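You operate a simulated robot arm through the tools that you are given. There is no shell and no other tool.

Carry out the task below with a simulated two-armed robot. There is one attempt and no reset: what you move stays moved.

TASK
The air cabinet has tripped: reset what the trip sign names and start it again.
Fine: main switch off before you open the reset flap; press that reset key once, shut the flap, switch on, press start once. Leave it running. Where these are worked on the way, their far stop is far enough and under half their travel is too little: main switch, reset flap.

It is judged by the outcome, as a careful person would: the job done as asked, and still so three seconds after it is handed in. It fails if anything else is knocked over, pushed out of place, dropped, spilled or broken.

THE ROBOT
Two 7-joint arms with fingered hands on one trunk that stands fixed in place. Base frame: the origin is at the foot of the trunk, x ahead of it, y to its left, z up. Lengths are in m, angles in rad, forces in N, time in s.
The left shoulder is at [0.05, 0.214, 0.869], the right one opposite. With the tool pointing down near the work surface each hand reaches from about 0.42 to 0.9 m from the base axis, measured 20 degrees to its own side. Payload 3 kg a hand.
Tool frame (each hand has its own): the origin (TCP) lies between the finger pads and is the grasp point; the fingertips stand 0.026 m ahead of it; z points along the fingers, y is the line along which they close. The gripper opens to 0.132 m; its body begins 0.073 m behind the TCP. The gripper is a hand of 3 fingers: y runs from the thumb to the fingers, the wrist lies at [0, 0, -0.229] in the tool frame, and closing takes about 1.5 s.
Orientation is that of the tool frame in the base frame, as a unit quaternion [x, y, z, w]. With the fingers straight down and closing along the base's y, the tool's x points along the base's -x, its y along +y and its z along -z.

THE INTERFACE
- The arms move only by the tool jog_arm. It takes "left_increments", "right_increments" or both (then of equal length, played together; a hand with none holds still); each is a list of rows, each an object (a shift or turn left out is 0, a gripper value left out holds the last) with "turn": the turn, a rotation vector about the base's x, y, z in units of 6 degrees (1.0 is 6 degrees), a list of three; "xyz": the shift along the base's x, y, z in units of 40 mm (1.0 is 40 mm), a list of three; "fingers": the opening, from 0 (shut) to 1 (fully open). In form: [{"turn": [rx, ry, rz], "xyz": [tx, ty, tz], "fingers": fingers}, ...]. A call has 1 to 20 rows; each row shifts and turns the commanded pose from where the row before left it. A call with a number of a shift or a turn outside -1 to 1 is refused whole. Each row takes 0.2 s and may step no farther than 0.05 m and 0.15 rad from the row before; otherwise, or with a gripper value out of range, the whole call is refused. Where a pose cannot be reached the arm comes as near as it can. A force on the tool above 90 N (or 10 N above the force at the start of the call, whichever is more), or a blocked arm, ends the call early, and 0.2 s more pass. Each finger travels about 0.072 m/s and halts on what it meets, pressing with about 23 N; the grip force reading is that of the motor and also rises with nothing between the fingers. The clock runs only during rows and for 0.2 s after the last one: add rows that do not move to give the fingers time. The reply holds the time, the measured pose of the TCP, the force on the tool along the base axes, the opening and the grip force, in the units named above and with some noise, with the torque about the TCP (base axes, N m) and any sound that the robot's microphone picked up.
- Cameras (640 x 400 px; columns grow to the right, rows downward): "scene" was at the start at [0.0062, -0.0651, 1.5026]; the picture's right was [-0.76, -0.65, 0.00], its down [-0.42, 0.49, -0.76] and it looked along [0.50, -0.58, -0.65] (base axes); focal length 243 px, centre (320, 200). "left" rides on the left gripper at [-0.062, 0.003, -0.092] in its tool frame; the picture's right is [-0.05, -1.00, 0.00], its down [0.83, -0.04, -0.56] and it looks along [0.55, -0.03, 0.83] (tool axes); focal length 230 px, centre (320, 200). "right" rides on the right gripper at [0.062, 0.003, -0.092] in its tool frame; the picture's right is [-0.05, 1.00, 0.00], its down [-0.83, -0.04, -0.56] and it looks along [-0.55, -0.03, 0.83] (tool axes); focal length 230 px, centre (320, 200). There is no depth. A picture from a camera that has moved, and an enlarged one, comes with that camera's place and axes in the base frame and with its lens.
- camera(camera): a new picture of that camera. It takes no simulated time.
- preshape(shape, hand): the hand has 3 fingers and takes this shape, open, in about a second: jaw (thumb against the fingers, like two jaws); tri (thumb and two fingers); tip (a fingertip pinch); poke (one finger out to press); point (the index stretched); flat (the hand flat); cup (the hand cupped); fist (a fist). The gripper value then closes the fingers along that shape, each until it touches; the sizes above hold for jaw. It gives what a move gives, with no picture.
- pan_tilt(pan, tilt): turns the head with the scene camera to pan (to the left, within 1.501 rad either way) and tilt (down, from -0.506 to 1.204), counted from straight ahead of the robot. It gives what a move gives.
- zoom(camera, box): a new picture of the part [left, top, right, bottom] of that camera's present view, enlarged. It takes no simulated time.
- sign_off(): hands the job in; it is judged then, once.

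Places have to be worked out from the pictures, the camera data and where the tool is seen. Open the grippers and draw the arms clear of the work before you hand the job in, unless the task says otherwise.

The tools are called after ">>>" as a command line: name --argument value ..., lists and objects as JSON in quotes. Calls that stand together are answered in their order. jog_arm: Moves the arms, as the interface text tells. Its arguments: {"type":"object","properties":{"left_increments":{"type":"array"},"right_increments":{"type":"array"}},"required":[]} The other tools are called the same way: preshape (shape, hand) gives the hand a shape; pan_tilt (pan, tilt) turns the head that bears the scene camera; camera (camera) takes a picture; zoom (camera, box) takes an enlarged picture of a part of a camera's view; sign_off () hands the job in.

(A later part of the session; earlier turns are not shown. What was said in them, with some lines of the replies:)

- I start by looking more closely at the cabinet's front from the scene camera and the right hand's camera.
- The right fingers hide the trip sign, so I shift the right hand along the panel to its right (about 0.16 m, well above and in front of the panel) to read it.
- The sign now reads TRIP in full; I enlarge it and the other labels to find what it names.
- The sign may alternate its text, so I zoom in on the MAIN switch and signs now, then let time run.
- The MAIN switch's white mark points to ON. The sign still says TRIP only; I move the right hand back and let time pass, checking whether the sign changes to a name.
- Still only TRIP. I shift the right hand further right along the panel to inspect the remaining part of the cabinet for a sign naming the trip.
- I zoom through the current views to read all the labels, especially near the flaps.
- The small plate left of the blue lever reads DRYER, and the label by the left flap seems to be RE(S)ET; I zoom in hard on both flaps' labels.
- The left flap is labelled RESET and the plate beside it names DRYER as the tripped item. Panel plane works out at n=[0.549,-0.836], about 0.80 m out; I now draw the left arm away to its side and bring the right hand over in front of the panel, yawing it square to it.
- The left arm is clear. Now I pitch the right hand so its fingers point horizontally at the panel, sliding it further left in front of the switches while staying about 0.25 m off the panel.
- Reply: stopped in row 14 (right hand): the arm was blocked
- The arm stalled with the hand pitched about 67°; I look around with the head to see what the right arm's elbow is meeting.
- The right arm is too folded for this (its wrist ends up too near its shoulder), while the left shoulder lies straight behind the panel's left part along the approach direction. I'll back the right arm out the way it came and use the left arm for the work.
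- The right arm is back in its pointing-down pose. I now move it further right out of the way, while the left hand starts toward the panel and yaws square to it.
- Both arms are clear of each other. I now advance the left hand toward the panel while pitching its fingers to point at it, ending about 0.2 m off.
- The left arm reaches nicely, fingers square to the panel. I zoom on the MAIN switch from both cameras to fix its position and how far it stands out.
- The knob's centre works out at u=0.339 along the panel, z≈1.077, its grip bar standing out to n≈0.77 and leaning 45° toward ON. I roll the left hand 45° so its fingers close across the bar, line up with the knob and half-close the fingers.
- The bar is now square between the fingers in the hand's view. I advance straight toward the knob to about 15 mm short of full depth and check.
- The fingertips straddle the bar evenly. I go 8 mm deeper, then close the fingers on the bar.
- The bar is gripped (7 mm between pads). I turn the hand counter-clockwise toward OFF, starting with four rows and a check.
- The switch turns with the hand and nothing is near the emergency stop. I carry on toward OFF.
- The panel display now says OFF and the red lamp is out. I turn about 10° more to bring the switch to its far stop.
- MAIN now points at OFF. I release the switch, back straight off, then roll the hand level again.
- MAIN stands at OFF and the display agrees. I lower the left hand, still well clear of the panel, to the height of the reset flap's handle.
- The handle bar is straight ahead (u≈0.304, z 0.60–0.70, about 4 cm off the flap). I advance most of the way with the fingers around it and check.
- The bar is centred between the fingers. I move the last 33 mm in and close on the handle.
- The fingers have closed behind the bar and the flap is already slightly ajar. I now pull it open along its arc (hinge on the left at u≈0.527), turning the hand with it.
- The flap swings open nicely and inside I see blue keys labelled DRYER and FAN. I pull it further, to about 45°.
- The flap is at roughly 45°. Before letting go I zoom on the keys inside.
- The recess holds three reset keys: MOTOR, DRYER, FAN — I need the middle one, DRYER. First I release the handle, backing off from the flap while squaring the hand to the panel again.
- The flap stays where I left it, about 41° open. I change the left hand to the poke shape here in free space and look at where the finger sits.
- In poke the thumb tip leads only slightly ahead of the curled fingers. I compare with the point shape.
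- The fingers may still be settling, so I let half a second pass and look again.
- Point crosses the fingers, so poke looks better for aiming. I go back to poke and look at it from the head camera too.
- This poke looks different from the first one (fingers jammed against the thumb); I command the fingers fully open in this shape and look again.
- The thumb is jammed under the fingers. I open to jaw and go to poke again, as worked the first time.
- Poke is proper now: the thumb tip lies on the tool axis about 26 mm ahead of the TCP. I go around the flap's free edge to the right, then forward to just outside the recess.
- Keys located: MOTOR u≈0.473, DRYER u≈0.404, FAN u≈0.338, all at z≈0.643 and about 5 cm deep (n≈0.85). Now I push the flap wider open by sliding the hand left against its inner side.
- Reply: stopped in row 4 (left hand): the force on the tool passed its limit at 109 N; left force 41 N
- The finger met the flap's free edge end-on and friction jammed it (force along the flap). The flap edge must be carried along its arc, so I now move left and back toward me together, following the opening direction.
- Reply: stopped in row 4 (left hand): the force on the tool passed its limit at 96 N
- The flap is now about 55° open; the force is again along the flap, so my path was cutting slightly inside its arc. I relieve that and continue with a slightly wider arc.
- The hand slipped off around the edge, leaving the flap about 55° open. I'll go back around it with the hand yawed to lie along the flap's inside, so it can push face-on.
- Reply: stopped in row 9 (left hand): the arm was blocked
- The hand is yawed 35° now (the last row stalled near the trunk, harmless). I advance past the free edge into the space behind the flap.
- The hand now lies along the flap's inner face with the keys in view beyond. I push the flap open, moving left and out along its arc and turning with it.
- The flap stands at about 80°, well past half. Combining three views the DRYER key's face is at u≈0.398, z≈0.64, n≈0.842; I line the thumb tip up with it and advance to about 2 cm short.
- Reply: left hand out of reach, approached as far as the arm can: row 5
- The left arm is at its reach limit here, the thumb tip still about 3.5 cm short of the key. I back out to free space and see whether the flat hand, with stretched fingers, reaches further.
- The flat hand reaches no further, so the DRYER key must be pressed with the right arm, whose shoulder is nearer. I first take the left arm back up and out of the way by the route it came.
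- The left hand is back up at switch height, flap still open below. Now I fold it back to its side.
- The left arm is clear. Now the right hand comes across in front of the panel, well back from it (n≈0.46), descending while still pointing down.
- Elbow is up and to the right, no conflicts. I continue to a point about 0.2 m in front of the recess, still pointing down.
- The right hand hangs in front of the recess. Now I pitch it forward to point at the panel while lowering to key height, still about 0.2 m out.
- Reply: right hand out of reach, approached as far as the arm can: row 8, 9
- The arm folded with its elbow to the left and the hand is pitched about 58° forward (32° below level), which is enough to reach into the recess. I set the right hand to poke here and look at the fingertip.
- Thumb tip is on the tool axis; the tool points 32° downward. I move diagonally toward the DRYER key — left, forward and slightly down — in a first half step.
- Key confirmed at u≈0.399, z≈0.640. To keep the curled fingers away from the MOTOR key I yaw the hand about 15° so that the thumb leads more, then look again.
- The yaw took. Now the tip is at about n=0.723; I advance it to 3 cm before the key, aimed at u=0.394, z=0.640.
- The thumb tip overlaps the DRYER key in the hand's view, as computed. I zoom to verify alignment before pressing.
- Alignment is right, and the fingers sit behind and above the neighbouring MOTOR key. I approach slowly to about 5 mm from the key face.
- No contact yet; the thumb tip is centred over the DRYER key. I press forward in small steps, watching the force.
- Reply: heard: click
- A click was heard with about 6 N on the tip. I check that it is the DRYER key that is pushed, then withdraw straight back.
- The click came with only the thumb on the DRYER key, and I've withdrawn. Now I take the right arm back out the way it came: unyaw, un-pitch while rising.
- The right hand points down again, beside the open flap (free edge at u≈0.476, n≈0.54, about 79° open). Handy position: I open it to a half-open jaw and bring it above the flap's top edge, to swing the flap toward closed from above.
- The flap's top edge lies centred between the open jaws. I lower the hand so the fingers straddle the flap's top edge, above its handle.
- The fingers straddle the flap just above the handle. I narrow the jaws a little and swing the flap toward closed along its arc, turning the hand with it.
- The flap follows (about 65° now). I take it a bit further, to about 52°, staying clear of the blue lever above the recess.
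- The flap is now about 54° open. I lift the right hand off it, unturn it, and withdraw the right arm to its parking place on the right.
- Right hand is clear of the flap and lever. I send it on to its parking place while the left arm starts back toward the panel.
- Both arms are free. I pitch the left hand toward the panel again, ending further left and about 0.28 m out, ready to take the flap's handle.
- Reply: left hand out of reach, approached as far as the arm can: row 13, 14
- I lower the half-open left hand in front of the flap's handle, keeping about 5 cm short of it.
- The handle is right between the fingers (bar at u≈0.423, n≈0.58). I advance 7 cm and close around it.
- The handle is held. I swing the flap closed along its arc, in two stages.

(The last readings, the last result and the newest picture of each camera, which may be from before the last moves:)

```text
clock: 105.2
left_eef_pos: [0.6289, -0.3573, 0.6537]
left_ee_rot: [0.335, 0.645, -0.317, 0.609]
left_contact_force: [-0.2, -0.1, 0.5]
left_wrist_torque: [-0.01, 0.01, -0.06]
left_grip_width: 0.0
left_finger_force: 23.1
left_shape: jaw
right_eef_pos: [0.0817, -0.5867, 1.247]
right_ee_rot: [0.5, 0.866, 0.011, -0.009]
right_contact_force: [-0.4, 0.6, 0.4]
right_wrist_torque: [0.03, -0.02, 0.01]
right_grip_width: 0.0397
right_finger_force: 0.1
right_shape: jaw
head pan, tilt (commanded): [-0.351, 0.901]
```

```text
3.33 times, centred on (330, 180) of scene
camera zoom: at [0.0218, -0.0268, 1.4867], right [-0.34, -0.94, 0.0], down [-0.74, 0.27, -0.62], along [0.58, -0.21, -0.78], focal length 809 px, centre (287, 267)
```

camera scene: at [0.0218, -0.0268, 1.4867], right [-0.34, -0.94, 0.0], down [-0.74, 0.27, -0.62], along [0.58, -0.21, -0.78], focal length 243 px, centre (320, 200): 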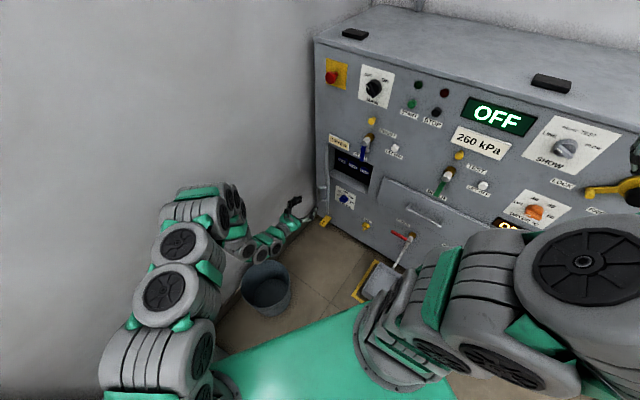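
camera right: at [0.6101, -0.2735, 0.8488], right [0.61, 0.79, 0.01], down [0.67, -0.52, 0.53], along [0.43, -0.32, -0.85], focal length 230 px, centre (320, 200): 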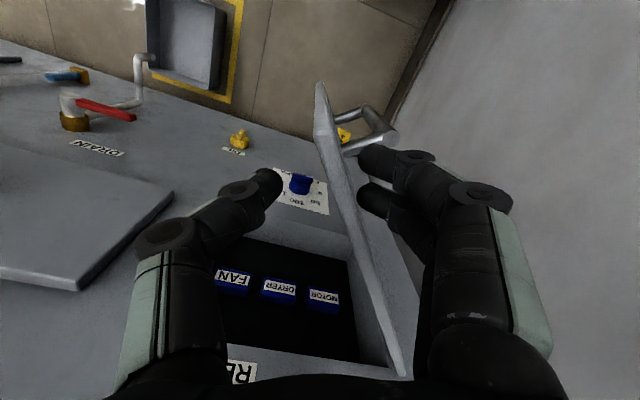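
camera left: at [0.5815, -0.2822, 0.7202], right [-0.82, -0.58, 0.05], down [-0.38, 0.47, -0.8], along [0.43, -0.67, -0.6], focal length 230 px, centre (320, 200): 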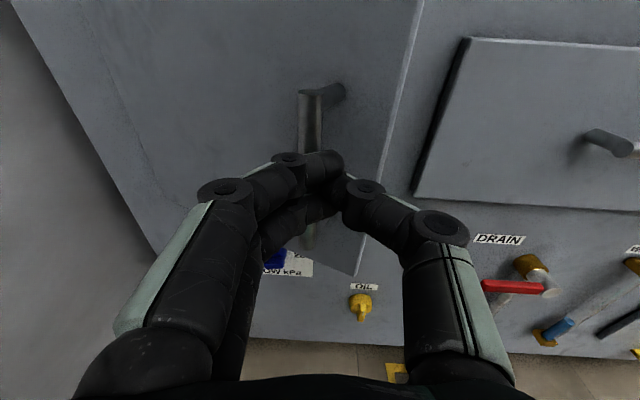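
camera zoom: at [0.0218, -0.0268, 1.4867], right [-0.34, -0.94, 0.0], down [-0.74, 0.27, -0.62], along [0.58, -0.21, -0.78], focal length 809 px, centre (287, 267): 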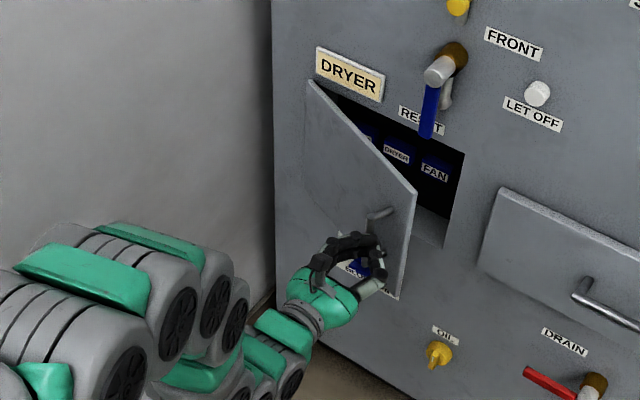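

The fingers slipped to the front of the bar, with the flap about 23° open. That suits pushing: I push the closed fingertips on the bar toward shut along the same arc.

>>> jog_arm --left_increments '[{"xyz": [0.046, -0.479, 0]}, {"xyz": [0.046, -0.479, 0]}, {"xyz": [0.109, -0.5, 0]}, {"xyz": [0.109, -0.5, 0]}]'

>>> camera --camera "left"

>>> zoom --camera "scene" --box '[260, 120, 400, 240]'

```text
clock: 106.2
left_eef_pos: [0.6448, -0.4356, 0.6537]
left_ee_rot: [0.336, 0.646, -0.317, 0.609]
left_contact_force: [-0.3, 0.3, -0.1]
left_wrist_torque: [-0.01, 0.0, 0.0]
left_grip_width: 0.0002
left_finger_force: 22.5
left_shape: jaw
right_eef_pos: [0.0821, -0.5859, 1.2467]
right_ee_rot: [0.5, 0.866, 0.011, -0.009]
right_contact_force: [-0.4, -1.4, -0.4]
right_wrist_torque: [0.04, 0.01, -0.03]
right_grip_width: 0.0399
right_finger_force: 0.1
right_shape: jaw
head pan, tilt (commanded): [-0.351, 0.901]
```

```text
taken
camera left: at [0.5959, -0.361, 0.7191], right [-0.82, -0.58, 0.05], down [-0.38, 0.47, -0.8], along [0.43, -0.67, -0.6], focal length 230 px, centre (320, 200)
```

left: 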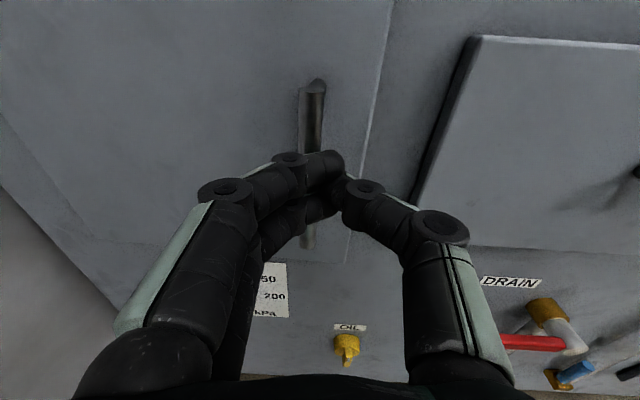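

```text
3.33 times, centred on (330, 180) of scene
camera zoom: at [0.0218, -0.0268, 1.4867], right [-0.34, -0.94, 0.0], down [-0.74, 0.27, -0.62], along [0.58, -0.21, -0.78], focal length 809 px, centre (287, 267)
```

zoom: 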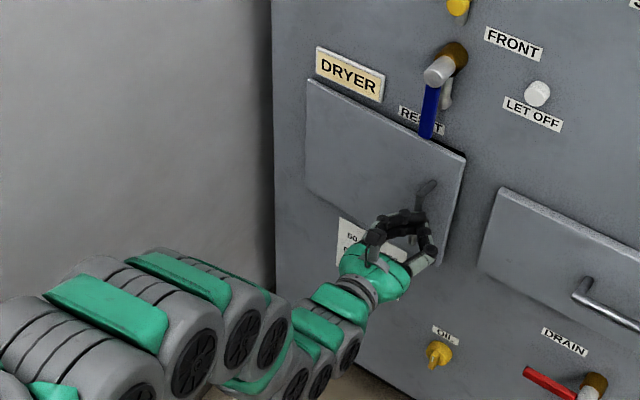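

The flap is nearly shut. I push a further centimetre or so straight in until it meets its stop.

>>> jog_arm --left_increments '[{"xyz": [0.082, -0.125, 0]}, {"xyz": [0.082, -0.125, 0]}, {"xyz": [0.055, -0.084, 0]}]'

>>> zoom --camera "scene" --box '[300, 120, 380, 200]'

>>> camera --camera "left"

```text
clock: 107.0
left_eef_pos: [0.6517, -0.449, 0.6511]
left_ee_rot: [0.336, 0.646, -0.317, 0.608]
left_contact_force: [-13.9, 12.8, 0.3]
left_wrist_torque: [-0.03, -0.06, -0.05]
left_grip_width: 0.0004
left_finger_force: 23.0
left_shape: jaw
right_eef_pos: [0.0825, -0.5854, 1.2478]
right_ee_rot: [0.499, 0.866, 0.011, -0.009]
right_contact_force: [-0.5, 0.7, -0.3]
right_wrist_torque: [0.02, 0.01, 0.0]
right_grip_width: 0.0396
right_finger_force: 0.0
right_shape: jaw
head pan, tilt (commanded): [-0.351, 0.901]
```

```text
5.00 times, centred on (340, 160) of scene
camera zoom: at [0.0216, -0.0266, 1.4867], right [-0.34, -0.94, 0.0], down [-0.74, 0.27, -0.62], along [0.58, -0.21, -0.78], focal length 1214 px, centre (220, 400)
```

zoom: 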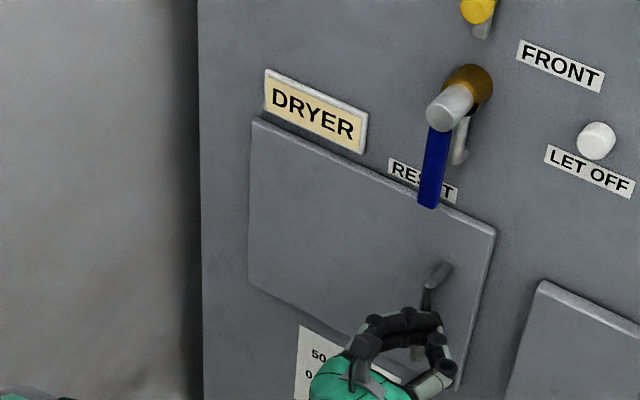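

```text
taken
camera left: at [0.6028, -0.3743, 0.7179], right [-0.82, -0.57, 0.05], down [-0.38, 0.47, -0.8], along [0.43, -0.67, -0.6], focal length 230 px, centre (320, 200)
```

left: 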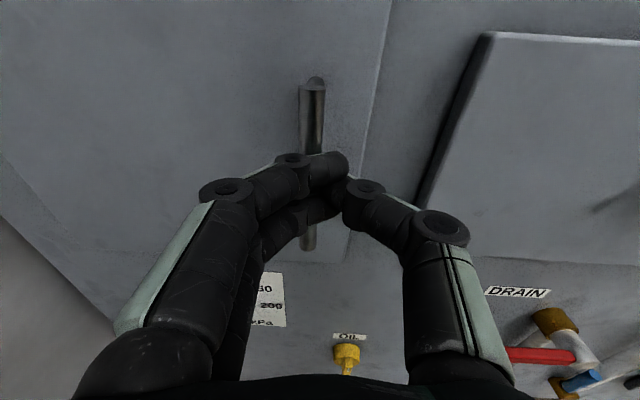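

About 19 N of reaction and no gap left: the flap is shut. I back straight off and check it stays closed.

>>> jog_arm --left_increments '[{"xyz": [-0.2, 0.3, 0]}, {"xyz": [-0.45, 0.685, 0]}, {"xyz": [-0.49, 0.75, 0]}, {"xyz": [-0.49, 0.75, 0], "fingers": 0.5}]'

>>> camera --camera "left"

>>> zoom --camera "scene" --box '[290, 110, 400, 220]'

```text
clock: 108.0
left_eef_pos: [0.5876, -0.3515, 0.6525]
left_ee_rot: [0.336, 0.646, -0.316, 0.608]
left_contact_force: [1.1, 0.5, -0.5]
left_wrist_torque: [-0.01, 0.01, 0.01]
left_grip_width: 0.0647
left_finger_force: 0.0
left_shape: jaw
right_eef_pos: [0.0827, -0.5861, 1.2481]
right_ee_rot: [0.5, 0.866, 0.011, -0.008]
right_contact_force: [0.7, 0.9, -0.3]
right_wrist_torque: [-0.02, -0.02, 0.01]
right_grip_width: 0.04
right_finger_force: 0.1
right_shape: jaw
head pan, tilt (commanded): [-0.351, 0.901]
```

```text
taken
camera left: at [0.5384, -0.2759, 0.7198], right [-0.82, -0.58, 0.05], down [-0.38, 0.47, -0.8], along [0.43, -0.67, -0.6], focal length 230 px, centre (320, 200)
```

left: 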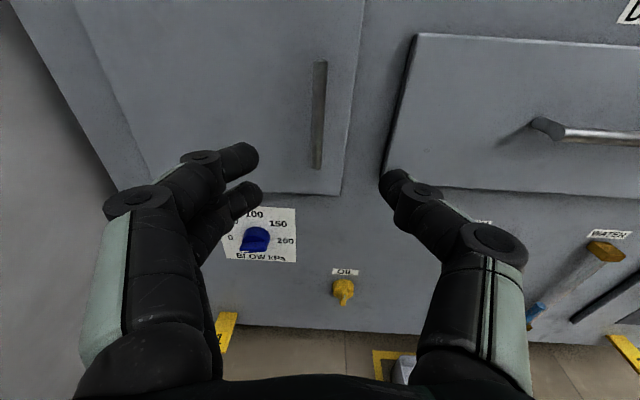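

```text
3.64 times, centred on (345, 165) of scene
camera zoom: at [0.0218, -0.0267, 1.4867], right [-0.34, -0.94, 0.0], down [-0.74, 0.27, -0.62], along [0.58, -0.21, -0.78], focal length 883 px, centre (229, 327)
```

zoom: 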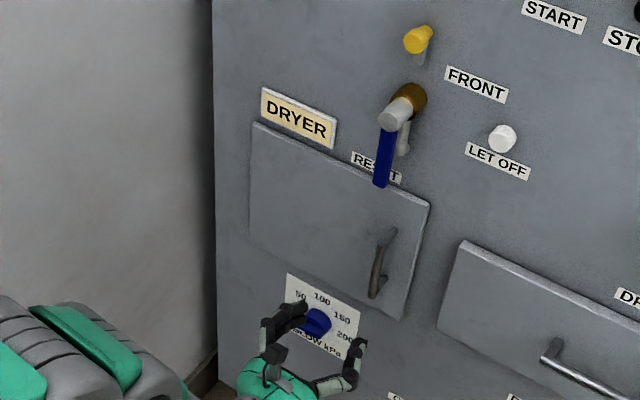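

The flap is shut and stays so. Now I bring the left hand up to the MAIN switch and roll it to match the switch's OFF position.

>>> jog_arm --left_increments '[{"xyz": [0.057, 0.083, 0.966], "turn": [-0.48, -0.31, -0.28]}, {"xyz": [0.057, 0.083, 0.966]}, {"xyz": [0.057, 0.083, 0.966]}, {"xyz": [0.057, 0.083, 0.966]}, {"xyz": [0.057, 0.083, 0.966]}, {"xyz": [0.057, 0.083, 0.966]}, {"xyz": [0.057, 0.083, 0.966]}, {"xyz": [0.057, 0.083, 0.966]}, {"xyz": [0.057, 0.083, 0.966]}, {"xyz": [0.057, 0.083, 0.966]}, {"xyz": [0.057, 0.083, 0.966]}, {"turn": [-0.588, 0.895, 0]}, {"turn": [-0.588, 0.895, 0]}, {"turn": [-0.588, 0.895, 0]}, {"turn": [-0.588, 0.895, 0]}, {"turn": [-0.588, 0.895, 0]}, {"turn": [-0.588, 0.895, 0]}, {"turn": [-0.588, 0.895, 0]}]'

>>> camera --camera "left"

>>> zoom --camera "scene" --box '[300, 40, 460, 160]'

```text
clock: 111.8
left_eef_pos: [0.6121, -0.3134, 1.0754]
left_ee_rot: [0.072, 0.703, -0.549, 0.446]
left_contact_force: [1.3, 0.7, -0.4]
left_wrist_torque: [0.01, 0.01, 0.01]
left_grip_width: 0.0659
left_finger_force: 0.1
left_shape: jaw
right_eef_pos: [0.0817, -0.5865, 1.2481]
right_ee_rot: [0.499, 0.866, 0.011, -0.009]
right_contact_force: [0.3, 0.0, 0.2]
right_wrist_torque: [0.01, 0.02, 0.01]
right_grip_width: 0.0396
right_finger_force: 0.1
right_shape: jaw
head pan, tilt (commanded): [-0.351, 0.901]
```

```text
taken
camera left: at [0.5993, -0.2107, 1.1168], right [-0.56, -0.37, 0.75], down [-0.82, 0.12, -0.56], along [0.11, -0.92, -0.37], focal length 230 px, centre (320, 200)
```

left: 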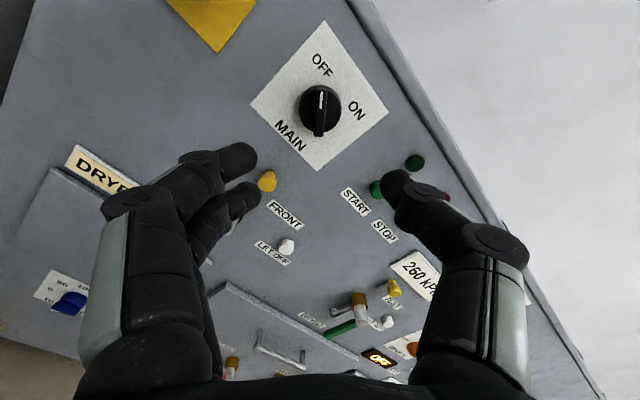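

```text
3.33 times, centred on (380, 100) of scene
camera zoom: at [0.0218, -0.0267, 1.4867], right [-0.34, -0.94, 0.0], down [-0.74, 0.27, -0.62], along [0.58, -0.21, -0.78], focal length 809 px, centre (120, 533)
```

zoom: 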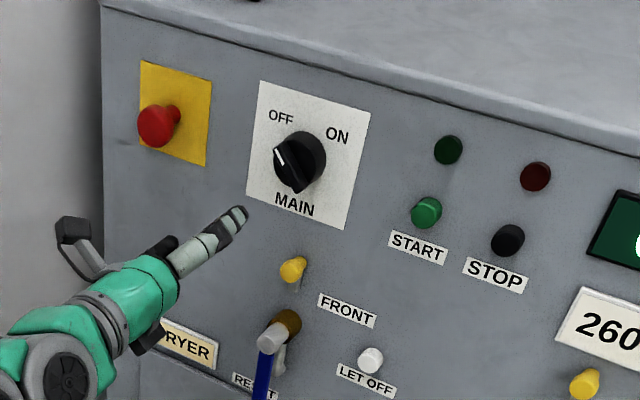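

The bar is again square between the fingers. I advance to the knob.

>>> jog_arm --left_increments '[{"xyz": [0.5, -0.762, 0.02]}, {"xyz": [0.5, -0.762, 0.02]}, {"xyz": [0.5, -0.762, 0]}, {"xyz": [0.5, -0.762, 0]}]'

>>> camera --camera "left"

```text
clock: 112.8
left_eef_pos: [0.693, -0.4358, 1.0769]
left_ee_rot: [0.071, 0.704, -0.549, 0.446]
left_contact_force: [0.7, 0.0, -0.6]
left_wrist_torque: [-0.01, -0.02, -0.06]
left_grip_width: 0.066
left_finger_force: 0.1
left_shape: jaw
right_eef_pos: [0.0828, -0.5864, 1.2462]
right_ee_rot: [0.5, 0.866, 0.012, -0.009]
right_contact_force: [-0.2, -0.6, -0.5]
right_wrist_torque: [0.02, 0.02, -0.02]
right_grip_width: 0.0397
right_finger_force: 0.1
right_shape: jaw
head pan, tilt (commanded): [-0.351, 0.901]
```

```text
taken
camera left: at [0.6794, -0.3338, 1.1185], right [-0.56, -0.37, 0.74], down [-0.82, 0.12, -0.56], along [0.11, -0.92, -0.37], focal length 230 px, centre (320, 200)
```

left: 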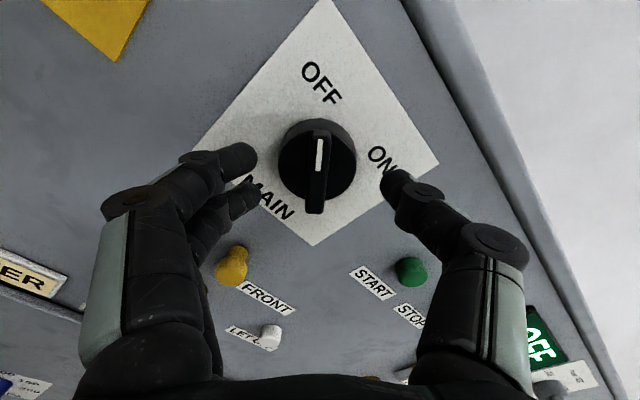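

Well centred. I go 8 mm deeper and grip the bar.

>>> jog_arm --left_increments '[{"xyz": [0.11, -0.167, 0]}, {"fingers": 0}, {"xyz": [0, 0, 0]}, {"xyz": [0, 0, 0]}, {"xyz": [0, 0, 0]}]'

>>> camera --camera "left"

```text
clock: 114.0
left_eef_pos: [0.6968, -0.4426, 1.0775]
left_ee_rot: [0.071, 0.703, -0.548, 0.447]
left_contact_force: [3.8, -3.5, -0.4]
left_wrist_torque: [0.01, 0.03, 0.05]
left_grip_width: 0.007
left_finger_force: 23.3
left_shape: jaw
right_eef_pos: [0.0829, -0.5867, 1.2473]
right_ee_rot: [0.499, 0.866, 0.011, -0.009]
right_contact_force: [-0.3, 0.3, -0.6]
right_wrist_torque: [-0.01, -0.04, -0.01]
right_grip_width: 0.04
right_finger_force: 0.1
right_shape: jaw
head pan, tilt (commanded): [-0.351, 0.901]
```

```text
taken
camera left: at [0.6841, -0.3399, 1.1194], right [-0.56, -0.37, 0.74], down [-0.82, 0.12, -0.56], along [0.11, -0.92, -0.37], focal length 230 px, centre (320, 200)
```

left: 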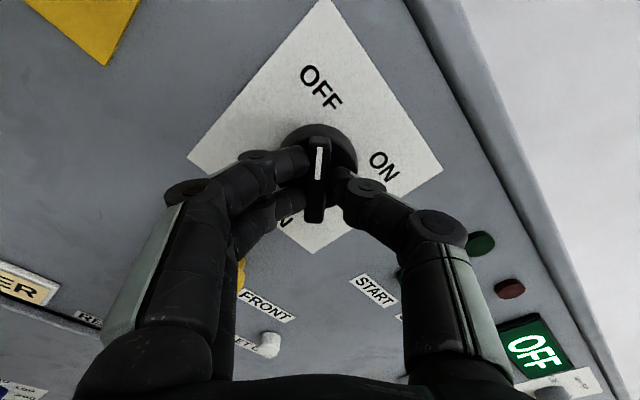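

The bar is gripped (7 mm). I turn it clockwise a full quarter turn back to ON.

>>> jog_arm --left_increments '[{"turn": [0.604, -0.92, 0]}, {"turn": [0.604, -0.92, 0]}, {"turn": [0.604, -0.92, 0]}, {"turn": [0.604, -0.92, 0]}, {"turn": [0.604, -0.92, 0]}, {"turn": [0.604, -0.92, 0]}, {"turn": [0.604, -0.92, 0]}, {"turn": [0.604, -0.92, 0]}, {"turn": [0.604, -0.92, 0]}, {"turn": [0.604, -0.92, 0]}, {"turn": [0.604, -0.92, 0]}, {"turn": [0.604, -0.92, 0]}, {"turn": [0.604, -0.92, 0]}, {"turn": [0.3, -0.46, 0]}]'

>>> camera --camera "left"

>>> camera --camera "scene"

```text
clock: 117.0
left_eef_pos: [0.6955, -0.4433, 1.0776]
left_ee_rot: [0.545, 0.449, -0.078, 0.704]
left_contact_force: [-6.3, -13.5, -6.1]
left_wrist_torque: [0.05, 0.11, -0.22]
left_grip_width: 0.0062
left_finger_force: 23.0
left_shape: jaw
right_eef_pos: [0.0824, -0.5861, 1.2468]
right_ee_rot: [0.5, 0.866, 0.012, -0.009]
right_contact_force: [0.3, 0.2, -0.4]
right_wrist_torque: [-0.01, -0.01, -0.02]
right_grip_width: 0.0399
right_finger_force: 0.0
right_shape: jaw
head pan, tilt (commanded): [-0.351, 0.901]
```

```text
taken
camera left: at [0.611, -0.387, 1.1241], right [-0.63, -0.41, -0.66], down [0.16, 0.76, -0.63], along [0.76, -0.5, -0.42], focal length 230 px, centre (320, 200)
```

left: 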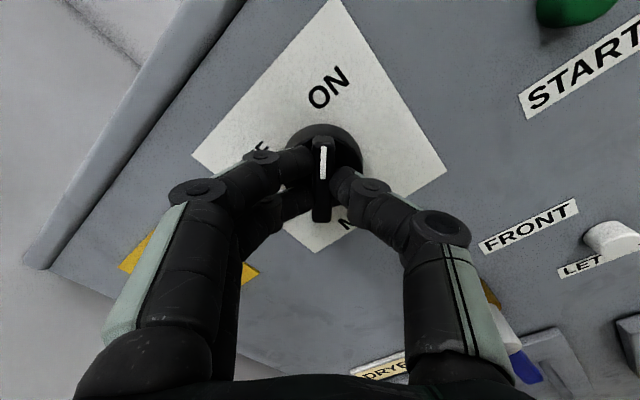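

```text
taken
camera scene: at [0.0217, -0.0271, 1.4867], right [-0.34, -0.94, 0.0], down [-0.74, 0.27, -0.62], along [0.58, -0.21, -0.78], focal length 243 px, centre (320, 200)
```

scene: 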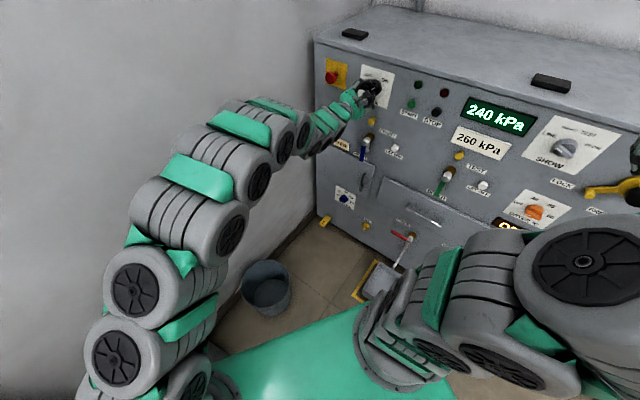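

The display now shows 240 kPa and the red lamp is out: the trip is cleared and power is on. I release the switch, back off, level the hand and set it to poke for the START button.

>>> jog_arm --left_increments '[{"fingers": 0.5}, {"xyz": [0, 0, 0]}, {"xyz": [0, 0, 0]}, {"xyz": [-0.25, 0.38, 0]}, {"xyz": [-0.4, 0.61, 0]}, {"xyz": [-0.49, 0.75, 0]}, {"xyz": [-0.49, 0.75, 0]}, {"xyz": [-0.49, 0.75, 0]}, {"turn": [-0.588, 0.895, 0]}, {"turn": [-0.588, 0.895, 0]}, {"turn": [-0.588, 0.895, 0]}, {"turn": [-0.588, 0.895, 0]}, {"turn": [-0.588, 0.895, 0]}, {"turn": [-0.588, 0.895, 0]}, {"turn": [-0.588, 0.895, 0]}]'

>>> preshape --shape "jaw" --hand "left"

>>> preshape --shape "poke" --hand "left"

>>> camera --camera "left"

>>> zoom --camera "scene" --box '[300, 40, 560, 200]'

```text
clock: 120.2
left_eef_pos: [0.6111, -0.3127, 1.0787]
left_ee_rot: [0.33, 0.624, -0.342, 0.62]
left_contact_force: [0.7, 0.0, 0.6]
left_wrist_torque: [0.02, -0.02, 0.01]
left_grip_width: 0.0656
left_finger_force: 0.0
left_shape: jaw
right_eef_pos: [0.0817, -0.5857, 1.2469]
right_ee_rot: [0.499, 0.866, 0.011, -0.009]
right_contact_force: [0.3, 0.2, 0.2]
right_wrist_torque: [0.0, -0.02, 0.05]
right_grip_width: 0.0398
right_finger_force: 0.1
right_shape: jaw
head pan, tilt (commanded): [-0.351, 0.901]
```

```text
clock: 121.1
left_eef_pos: [0.6106, -0.3133, 1.0781]
left_ee_rot: [0.331, 0.624, -0.342, 0.621]
left_contact_force: [-0.1, 0.2, 0.3]
left_wrist_torque: [0.0, -0.01, 0.0]
left_grip_width: 0.132
left_finger_force: 0.0
left_shape: jaw
right_eef_pos: [0.0822, -0.5865, 1.2467]
right_ee_rot: [0.5, 0.866, 0.011, -0.009]
right_contact_force: [0.7, -0.3, 0.6]
right_wrist_torque: [0.0, 0.02, 0.01]
right_grip_width: 0.0399
right_finger_force: 0.1
right_shape: jaw
head pan, tilt (commanded): [-0.351, 0.901]
```

```text
clock: 122.0
left_eef_pos: [0.61, -0.3127, 1.0792]
left_ee_rot: [0.331, 0.624, -0.341, 0.621]
left_contact_force: [0.0, 0.6, 0.8]
left_wrist_torque: [-0.02, -0.02, 0.0]
left_grip_width: 0.0
left_finger_force: 0.0
left_shape: poke
right_eef_pos: [0.0819, -0.5858, 1.2474]
right_ee_rot: [0.5, 0.866, 0.011, -0.009]
right_contact_force: [-0.6, -0.7, 0.0]
right_wrist_torque: [0.03, 0.04, 0.01]
right_grip_width: 0.0397
right_finger_force: 0.0
right_shape: jaw
head pan, tilt (commanded): [-0.351, 0.901]
```

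```text
taken
camera left: at [0.5634, -0.2329, 1.1392], right [-0.83, -0.55, 0.07], down [-0.35, 0.43, -0.83], along [0.43, -0.72, -0.55], focal length 230 px, centre (320, 200)
```

left: 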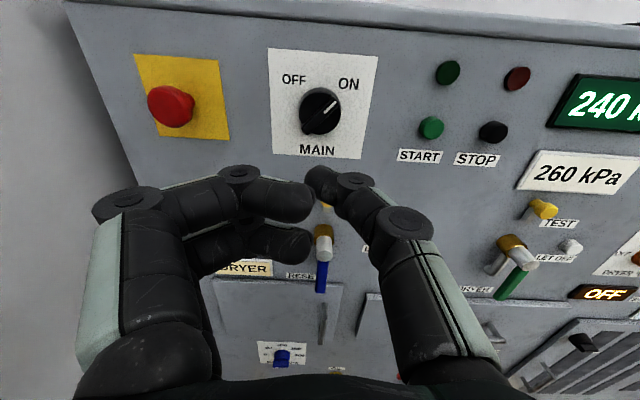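

```text
2.46 times, centred on (430, 120) of scene
camera zoom: at [0.0218, -0.0267, 1.4867], right [-0.34, -0.94, 0.0], down [-0.74, 0.27, -0.62], along [0.58, -0.21, -0.78], focal length 598 px, centre (49, 397)
```

zoom: 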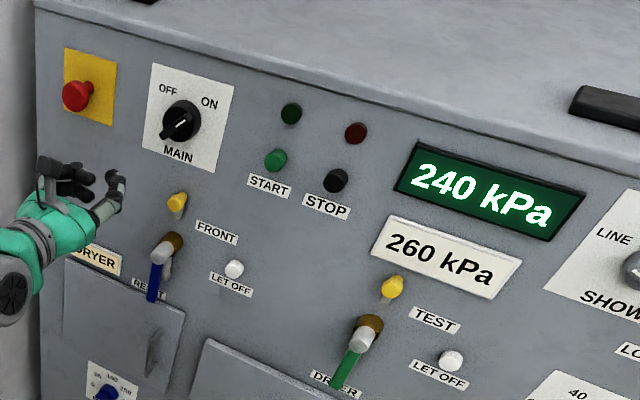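

MAIN is at ON, display 240 kPa, no trip lamp. START's face triangulates to u≈0.200, z≈1.066, n≈0.794; I move the thumb tip in line with it, stopping about 2 cm short.

>>> jog_arm --left_increments '[{"xyz": [-0.716, -0.47, -0.0875]}, {"xyz": [-0.716, -0.47, -0.0875]}, {"xyz": [-0.716, -0.47, -0.0875]}, {"xyz": [-0.716, -0.47, -0.0875]}, {"xyz": [0.423, -0.644, 0]}, {"xyz": [0.423, -0.644, 0]}, {"xyz": [0.423, -0.644, 0]}, {"xyz": [0.423, -0.644, 0]}, {"xyz": [0.423, -0.644, 0]}]'

>>> camera --camera "left"

>>> zoom --camera "scene" --box '[350, 60, 470, 150]'

```text
clock: 124.0
left_eef_pos: [0.5802, -0.5165, 1.0648]
left_ee_rot: [0.33, 0.624, -0.342, 0.621]
left_contact_force: [0.0, 0.0, -0.2]
left_wrist_torque: [0.04, -0.06, 0.01]
left_grip_width: 0.0
left_finger_force: 0.1
left_shape: poke
right_eef_pos: [0.0814, -0.5859, 1.247]
right_ee_rot: [0.501, 0.865, 0.012, -0.009]
right_contact_force: [0.7, 0.0, -0.1]
right_wrist_torque: [0.03, -0.01, -0.01]
right_grip_width: 0.0397
right_finger_force: 0.2
right_shape: jaw
head pan, tilt (commanded): [-0.351, 0.901]
```

```text
taken
camera left: at [0.5324, -0.4368, 1.1255], right [-0.83, -0.55, 0.07], down [-0.35, 0.43, -0.83], along [0.43, -0.72, -0.55], focal length 230 px, centre (320, 200)
```

left: 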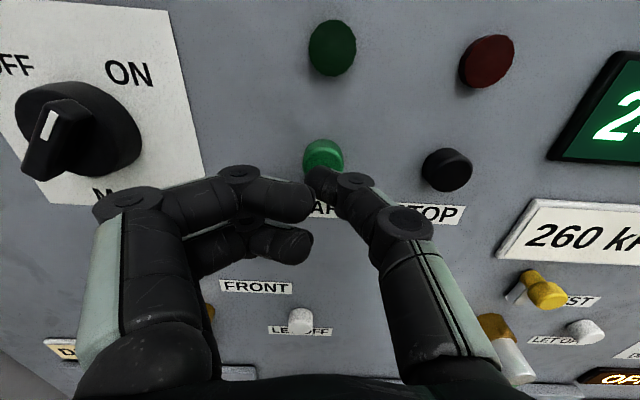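

```text
4.44 times, centred on (410, 105) of scene
camera zoom: at [0.0218, -0.0268, 1.4867], right [-0.34, -0.94, 0.0], down [-0.74, 0.27, -0.62], along [0.58, -0.21, -0.78], focal length 1079 px, centre (-80, 622)
```

zoom: 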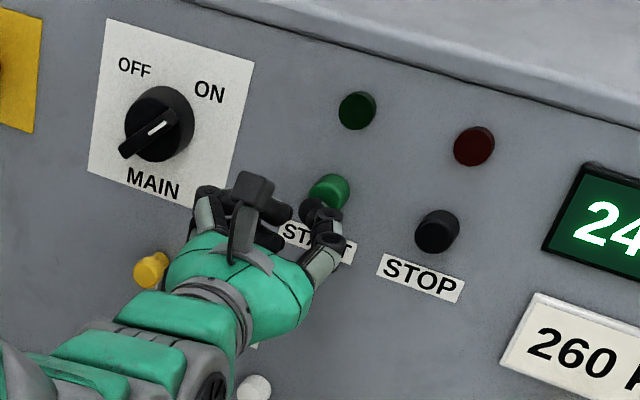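

The thumb tip is in line with START. I approach to a few millimetres, then press in small steps.

>>> jog_arm --left_increments '[{"xyz": [0.1, -0.15, 0.03]}, {"xyz": [0.1, -0.15, 0.02]}]'

```text
clock: 124.6
left_eef_pos: [0.5875, -0.529, 1.0653]
left_ee_rot: [0.33, 0.624, -0.342, 0.62]
left_contact_force: [-6.3, 6.6, -0.6]
left_wrist_torque: [0.03, -0.01, 0.0]
left_grip_width: 0.0
left_finger_force: 0.0
left_shape: poke
right_eef_pos: [0.0824, -0.586, 1.2473]
right_ee_rot: [0.499, 0.866, 0.011, -0.008]
right_contact_force: [0.2, 0.3, 0.5]
right_wrist_torque: [-0.01, -0.01, 0.0]
right_grip_width: 0.0399
right_finger_force: 0.0
right_shape: jaw
head pan, tilt (commanded): [-0.351, 0.901]
heard: click
```

A click was heard with about 9 N on the button. I look at the lamps before withdrawing.

>>> zoom --camera "scene" --box '[350, 60, 550, 180]'

>>> jog_arm --left_increments '[{"xyz": [-0.15, 0.23, 0]}, {"xyz": [-0.45, 0.685, 0]}, {"xyz": [-0.49, 0.75, 0]}, {"xyz": [-0.49, 0.75, 0]}, {"xyz": [-0.49, 0.75, 0]}]'

>>> camera --camera "left"

>>> zoom --camera "scene" --box '[300, 40, 560, 200]'

```text
3.20 times, centred on (450, 120) of scene
camera zoom: at [0.0217, -0.0266, 1.4867], right [-0.34, -0.94, 0.0], down [-0.74, 0.27, -0.62], along [0.58, -0.21, -0.78], focal length 777 px, centre (-96, 456)
```

zoom: 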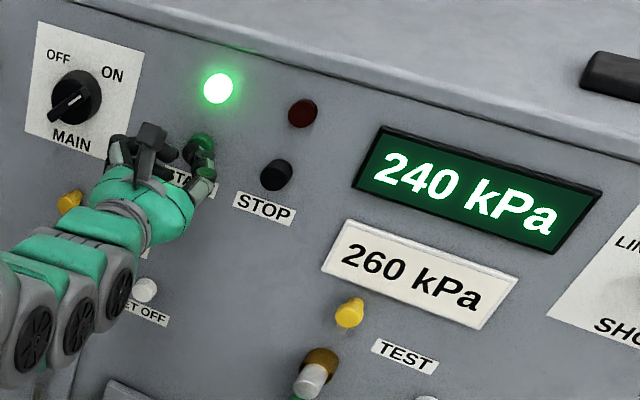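

```text
clock: 125.8
left_eef_pos: [0.5068, -0.4013, 1.0682]
left_ee_rot: [0.329, 0.624, -0.342, 0.621]
left_contact_force: [-0.6, -0.6, 0.7]
left_wrist_torque: [0.02, -0.01, -0.01]
left_grip_width: 0.0001
left_finger_force: 0.1
left_shape: poke
right_eef_pos: [0.0824, -0.586, 1.2476]
right_ee_rot: [0.5, 0.866, 0.011, -0.009]
right_contact_force: [-0.6, -0.4, 0.1]
right_wrist_torque: [0.02, 0.05, 0.02]
right_grip_width: 0.04
right_finger_force: 0.0
right_shape: jaw
head pan, tilt (commanded): [-0.351, 0.901]
```

```text
taken
camera left: at [0.4586, -0.3222, 1.1303], right [-0.83, -0.55, 0.07], down [-0.35, 0.43, -0.83], along [0.43, -0.72, -0.55], focal length 230 px, centre (320, 200)
```

left: 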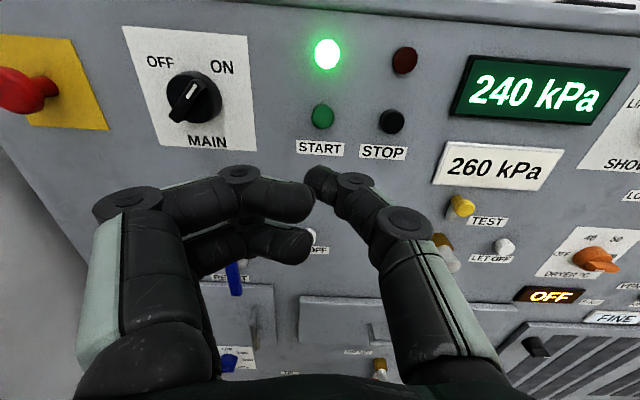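

```text
2.46 times, centred on (430, 120) of scene
camera zoom: at [0.0218, -0.0267, 1.4867], right [-0.34, -0.94, 0.0], down [-0.74, 0.27, -0.62], along [0.58, -0.21, -0.78], focal length 598 px, centre (49, 397)
```

zoom: 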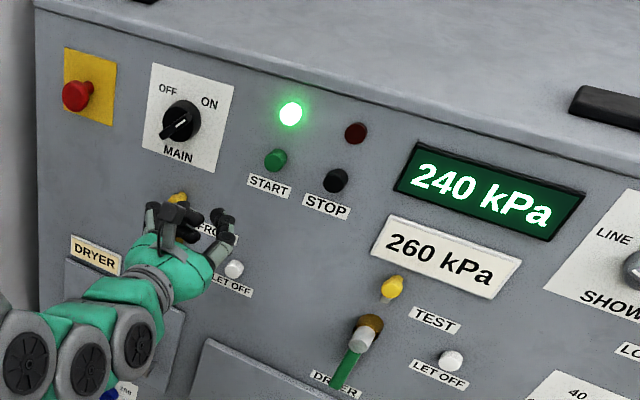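

The green lamp is lit and stays lit after the finger is off: the cabinet is running at 240 kPa. I open the left hand and draw the left arm back to its side.

>>> preshape --shape "jaw" --hand "left"

>>> jog_arm --left_increments '[{"xyz": [0.415, 0.705, 0.31]}, {"xyz": [0.415, 0.705, 0.31]}, {"xyz": [0.415, 0.705, 0.31]}, {"xyz": [0.415, 0.705, 0.31]}, {"xyz": [0.415, 0.705, 0.31]}]' --right_increments '[{"fingers": 1.0}, {"xyz": [0, 0, 0]}, {"xyz": [0, 0, 0]}, {"xyz": [0, 0, 0]}, {"xyz": [0, 0, 0]}]'

>>> jog_arm --left_increments '[{"xyz": [-0.287, 0.487, 0.09], "turn": [0.836, 0.549, 0]}, {"xyz": [-0.287, 0.487, 0.09], "turn": [0.836, 0.549, 0]}, {"xyz": [-0.287, 0.487, 0.09], "turn": [0.836, 0.549, 0]}, {"xyz": [-0.287, 0.487, 0.09], "turn": [0.836, 0.549, 0]}, {"xyz": [-0.287, 0.487, 0.09], "turn": [0.836, 0.549, 0]}, {"xyz": [-0.287, 0.487, 0.09], "turn": [0.836, 0.549, 0]}, {"xyz": [-0.287, 0.487, 0.09], "turn": [0.836, 0.549, 0]}, {"xyz": [-0.287, 0.487, 0.09], "turn": [0.836, 0.549, 0]}, {"xyz": [-0.287, 0.487, 0.09], "turn": [0.836, 0.549, 0]}, {"xyz": [-0.287, 0.487, 0.09], "turn": [0.836, 0.549, 0]}, {"xyz": [-0.287, 0.487, 0.09], "turn": [0.836, 0.549, 0]}, {"xyz": [-0.287, 0.487, 0.09], "turn": [0.836, 0.549, 0]}, {"xyz": [-0.287, 0.487, 0.09], "turn": [0.836, 0.549, 0]}, {"xyz": [-0.287, 0.487, 0.09], "turn": [0.836, 0.549, 0]}, {"xyz": [-0.287, 0.487, 0.09], "turn": [0.836, 0.549, 0]}, {"xyz": [-0.48, 0.88, 0]}, {"xyz": [-0.48, 0.88, 0]}, {"xyz": [-0.48, 0.88, 0]}, {"xyz": [-0.48, 0.88, 0]}, {"xyz": [-0.48, 0.88, 0]}]'

>>> pan_tilt --pan -0.7 --tilt 0.75

>>> camera --camera "scene"

```text
clock: 126.7
left_eef_pos: [0.5064, -0.4032, 1.0685]
left_ee_rot: [0.329, 0.624, -0.341, 0.621]
left_contact_force: [0.4, 0.5, 0.8]
left_wrist_torque: [-0.04, 0.01, 0.01]
left_grip_width: 0.1316
left_finger_force: 0.1
left_shape: jaw
right_eef_pos: [0.0827, -0.5871, 1.2469]
right_ee_rot: [0.5, 0.866, 0.011, -0.008]
right_contact_force: [0.5, -0.4, -0.1]
right_wrist_torque: [0.0, -0.02, 0.01]
right_grip_width: 0.0395
right_finger_force: 0.1
right_shape: jaw
head pan, tilt (commanded): [-0.351, 0.901]
```

```text
clock: 127.9
left_eef_pos: [0.591, -0.2576, 1.1274]
left_ee_rot: [0.33, 0.623, -0.342, 0.621]
left_contact_force: [0.2, -0.2, -0.1]
left_wrist_torque: [-0.01, 0.04, -0.01]
left_grip_width: 0.1321
left_finger_force: 0.1
left_shape: jaw
right_eef_pos: [0.0819, -0.5852, 1.2474]
right_ee_rot: [0.5, 0.866, 0.011, -0.009]
right_contact_force: [0.2, 0.2, -0.2]
right_wrist_torque: [-0.02, -0.03, 0.01]
right_grip_width: 0.1319
right_finger_force: 0.0
right_shape: jaw
head pan, tilt (commanded): [-0.351, 0.901]
```

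```text
clock: 132.1
left_eef_pos: [0.3217, 0.2093, 1.1822]
left_ee_rot: [0.468, 0.884, 0.0, 0.001]
left_contact_force: [-0.1, -0.8, -0.6]
left_wrist_torque: [0.01, 0.01, 0.0]
left_grip_width: 0.1317
left_finger_force: 0.0
left_shape: jaw
right_eef_pos: [0.0821, -0.5859, 1.2468]
right_ee_rot: [0.5, 0.866, 0.011, -0.009]
right_contact_force: [-0.3, -0.3, 0.5]
right_wrist_torque: [0.02, 0.03, 0.03]
right_grip_width: 0.1316
right_finger_force: 0.1
right_shape: jaw
head pan, tilt (commanded): [-0.351, 0.901]
```

```text
clock: 132.9
left_eef_pos: [0.3216, 0.2079, 1.1818]
left_ee_rot: [0.468, 0.884, 0.0, 0.002]
left_contact_force: [1.5, 0.3, 0.9]
left_wrist_torque: [0.0, -0.01, 0.0]
left_grip_width: 0.1321
left_finger_force: 0.1
left_shape: jaw
right_eef_pos: [0.0832, -0.5855, 1.2473]
right_ee_rot: [0.5, 0.866, 0.01, -0.009]
right_contact_force: [-0.7, 0.0, 0.7]
right_wrist_torque: [0.02, 0.02, -0.02]
right_grip_width: 0.1318
right_finger_force: 0.1
right_shape: jaw
head pan, tilt (commanded): [-0.7, 0.75]
```

```text
taken
camera scene: at [0.0143, -0.0541, 1.4986], right [-0.64, -0.77, 0.0], down [-0.52, 0.44, -0.73], along [0.56, -0.47, -0.68], focal length 243 px, centre (320, 200)
```

scene: 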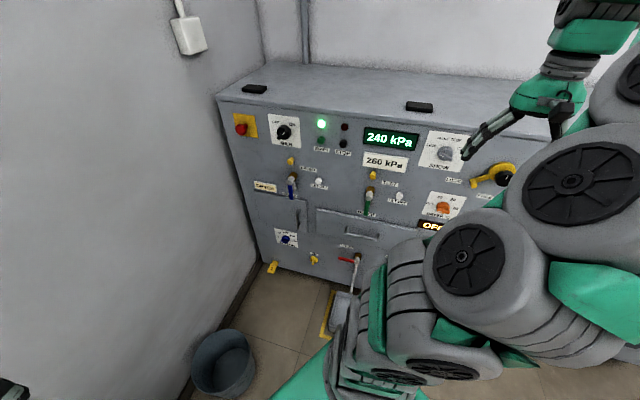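

Both arms are clear and the hands open. I check the panel once more for the flap, switch, lamps and untouched neighbours.

>>> zoom --camera "scene" --box '[215, 85, 375, 185]'

>>> zoom --camera "scene" --box '[225, 165, 365, 285]'

>>> zoom --camera "right" --box '[0, 60, 640, 380]'

```text
4.00 times, centred on (295, 135) of scene
camera zoom: at [0.0143, -0.0541, 1.4986], right [-0.64, -0.77, 0.0], down [-0.52, 0.44, -0.73], along [0.56, -0.47, -0.68], focal length 971 px, centre (420, 460)
```

zoom: 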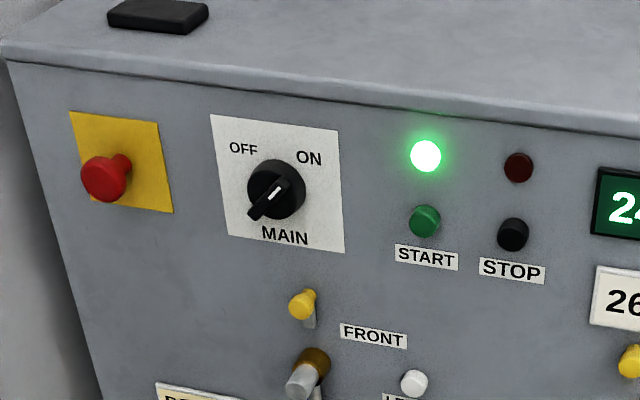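

```text
3.33 times, centred on (295, 225) of scene
camera zoom: at [0.0143, -0.0541, 1.4986], right [-0.64, -0.77, 0.0], down [-0.52, 0.44, -0.73], along [0.56, -0.47, -0.68], focal length 809 px, centre (403, 117)
```

zoom: 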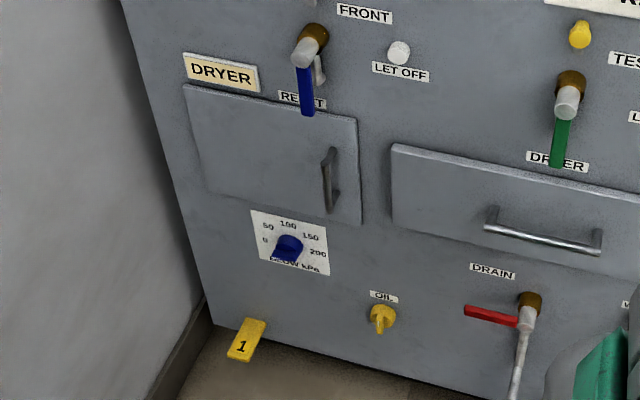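

```text
1.00 times, centred on (320, 220) of right (not enlarged: the box is as wide or as high as the picture)
camera zoom: at [0.0551, -0.5348, 1.3405], right [0.89, 0.45, 0.01], down [0.38, -0.76, 0.53], along [0.25, -0.47, -0.85], focal length 230 px, centre (320, 180)
```

zoom: 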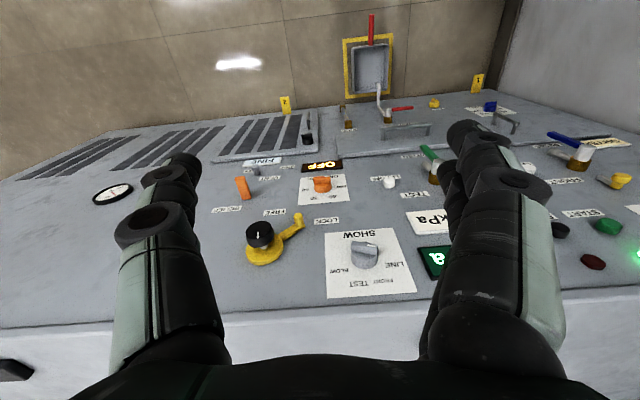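

Everything is as asked: MAIN is at ON, the flap is shut, the green lamp is lit with no trip at 240 kPa, nothing else was moved, and both hands are open and clear. I hand the job in.

>>> sign_off

```text
The job is handed in.
```

The air cabinet is reset and running. I've handed the job in, but no verdict has come back yet.

- **What tripped:** the plate beside the reset flap named DRYER.
- **Reset:** with the main switch at OFF, I opened the flap and pressed the DRYER key once; it clicked. The flap was about 79° open when I pressed the key; I didn't push it to its far stop. I then shut the flap against its stop.
- **Restart:** I turned the main switch back to ON. The trip lamp stayed out and the display changed from TRIP to 240 kPa. I pressed START once; it clicked and the green lamp came on.
- **State at hand-in:** the green lamp was still lit eight seconds later, the flap was shut and the main switch was at ON. Both hands were open and clear of the cabinet. In the last pictures the neighbouring controls looked as they did at the start.

While I was opening the flap, the hand jammed against its edge twice, reaching about 109 N and then 96 N. Each time the robot stopped itself, and I could see no damage.
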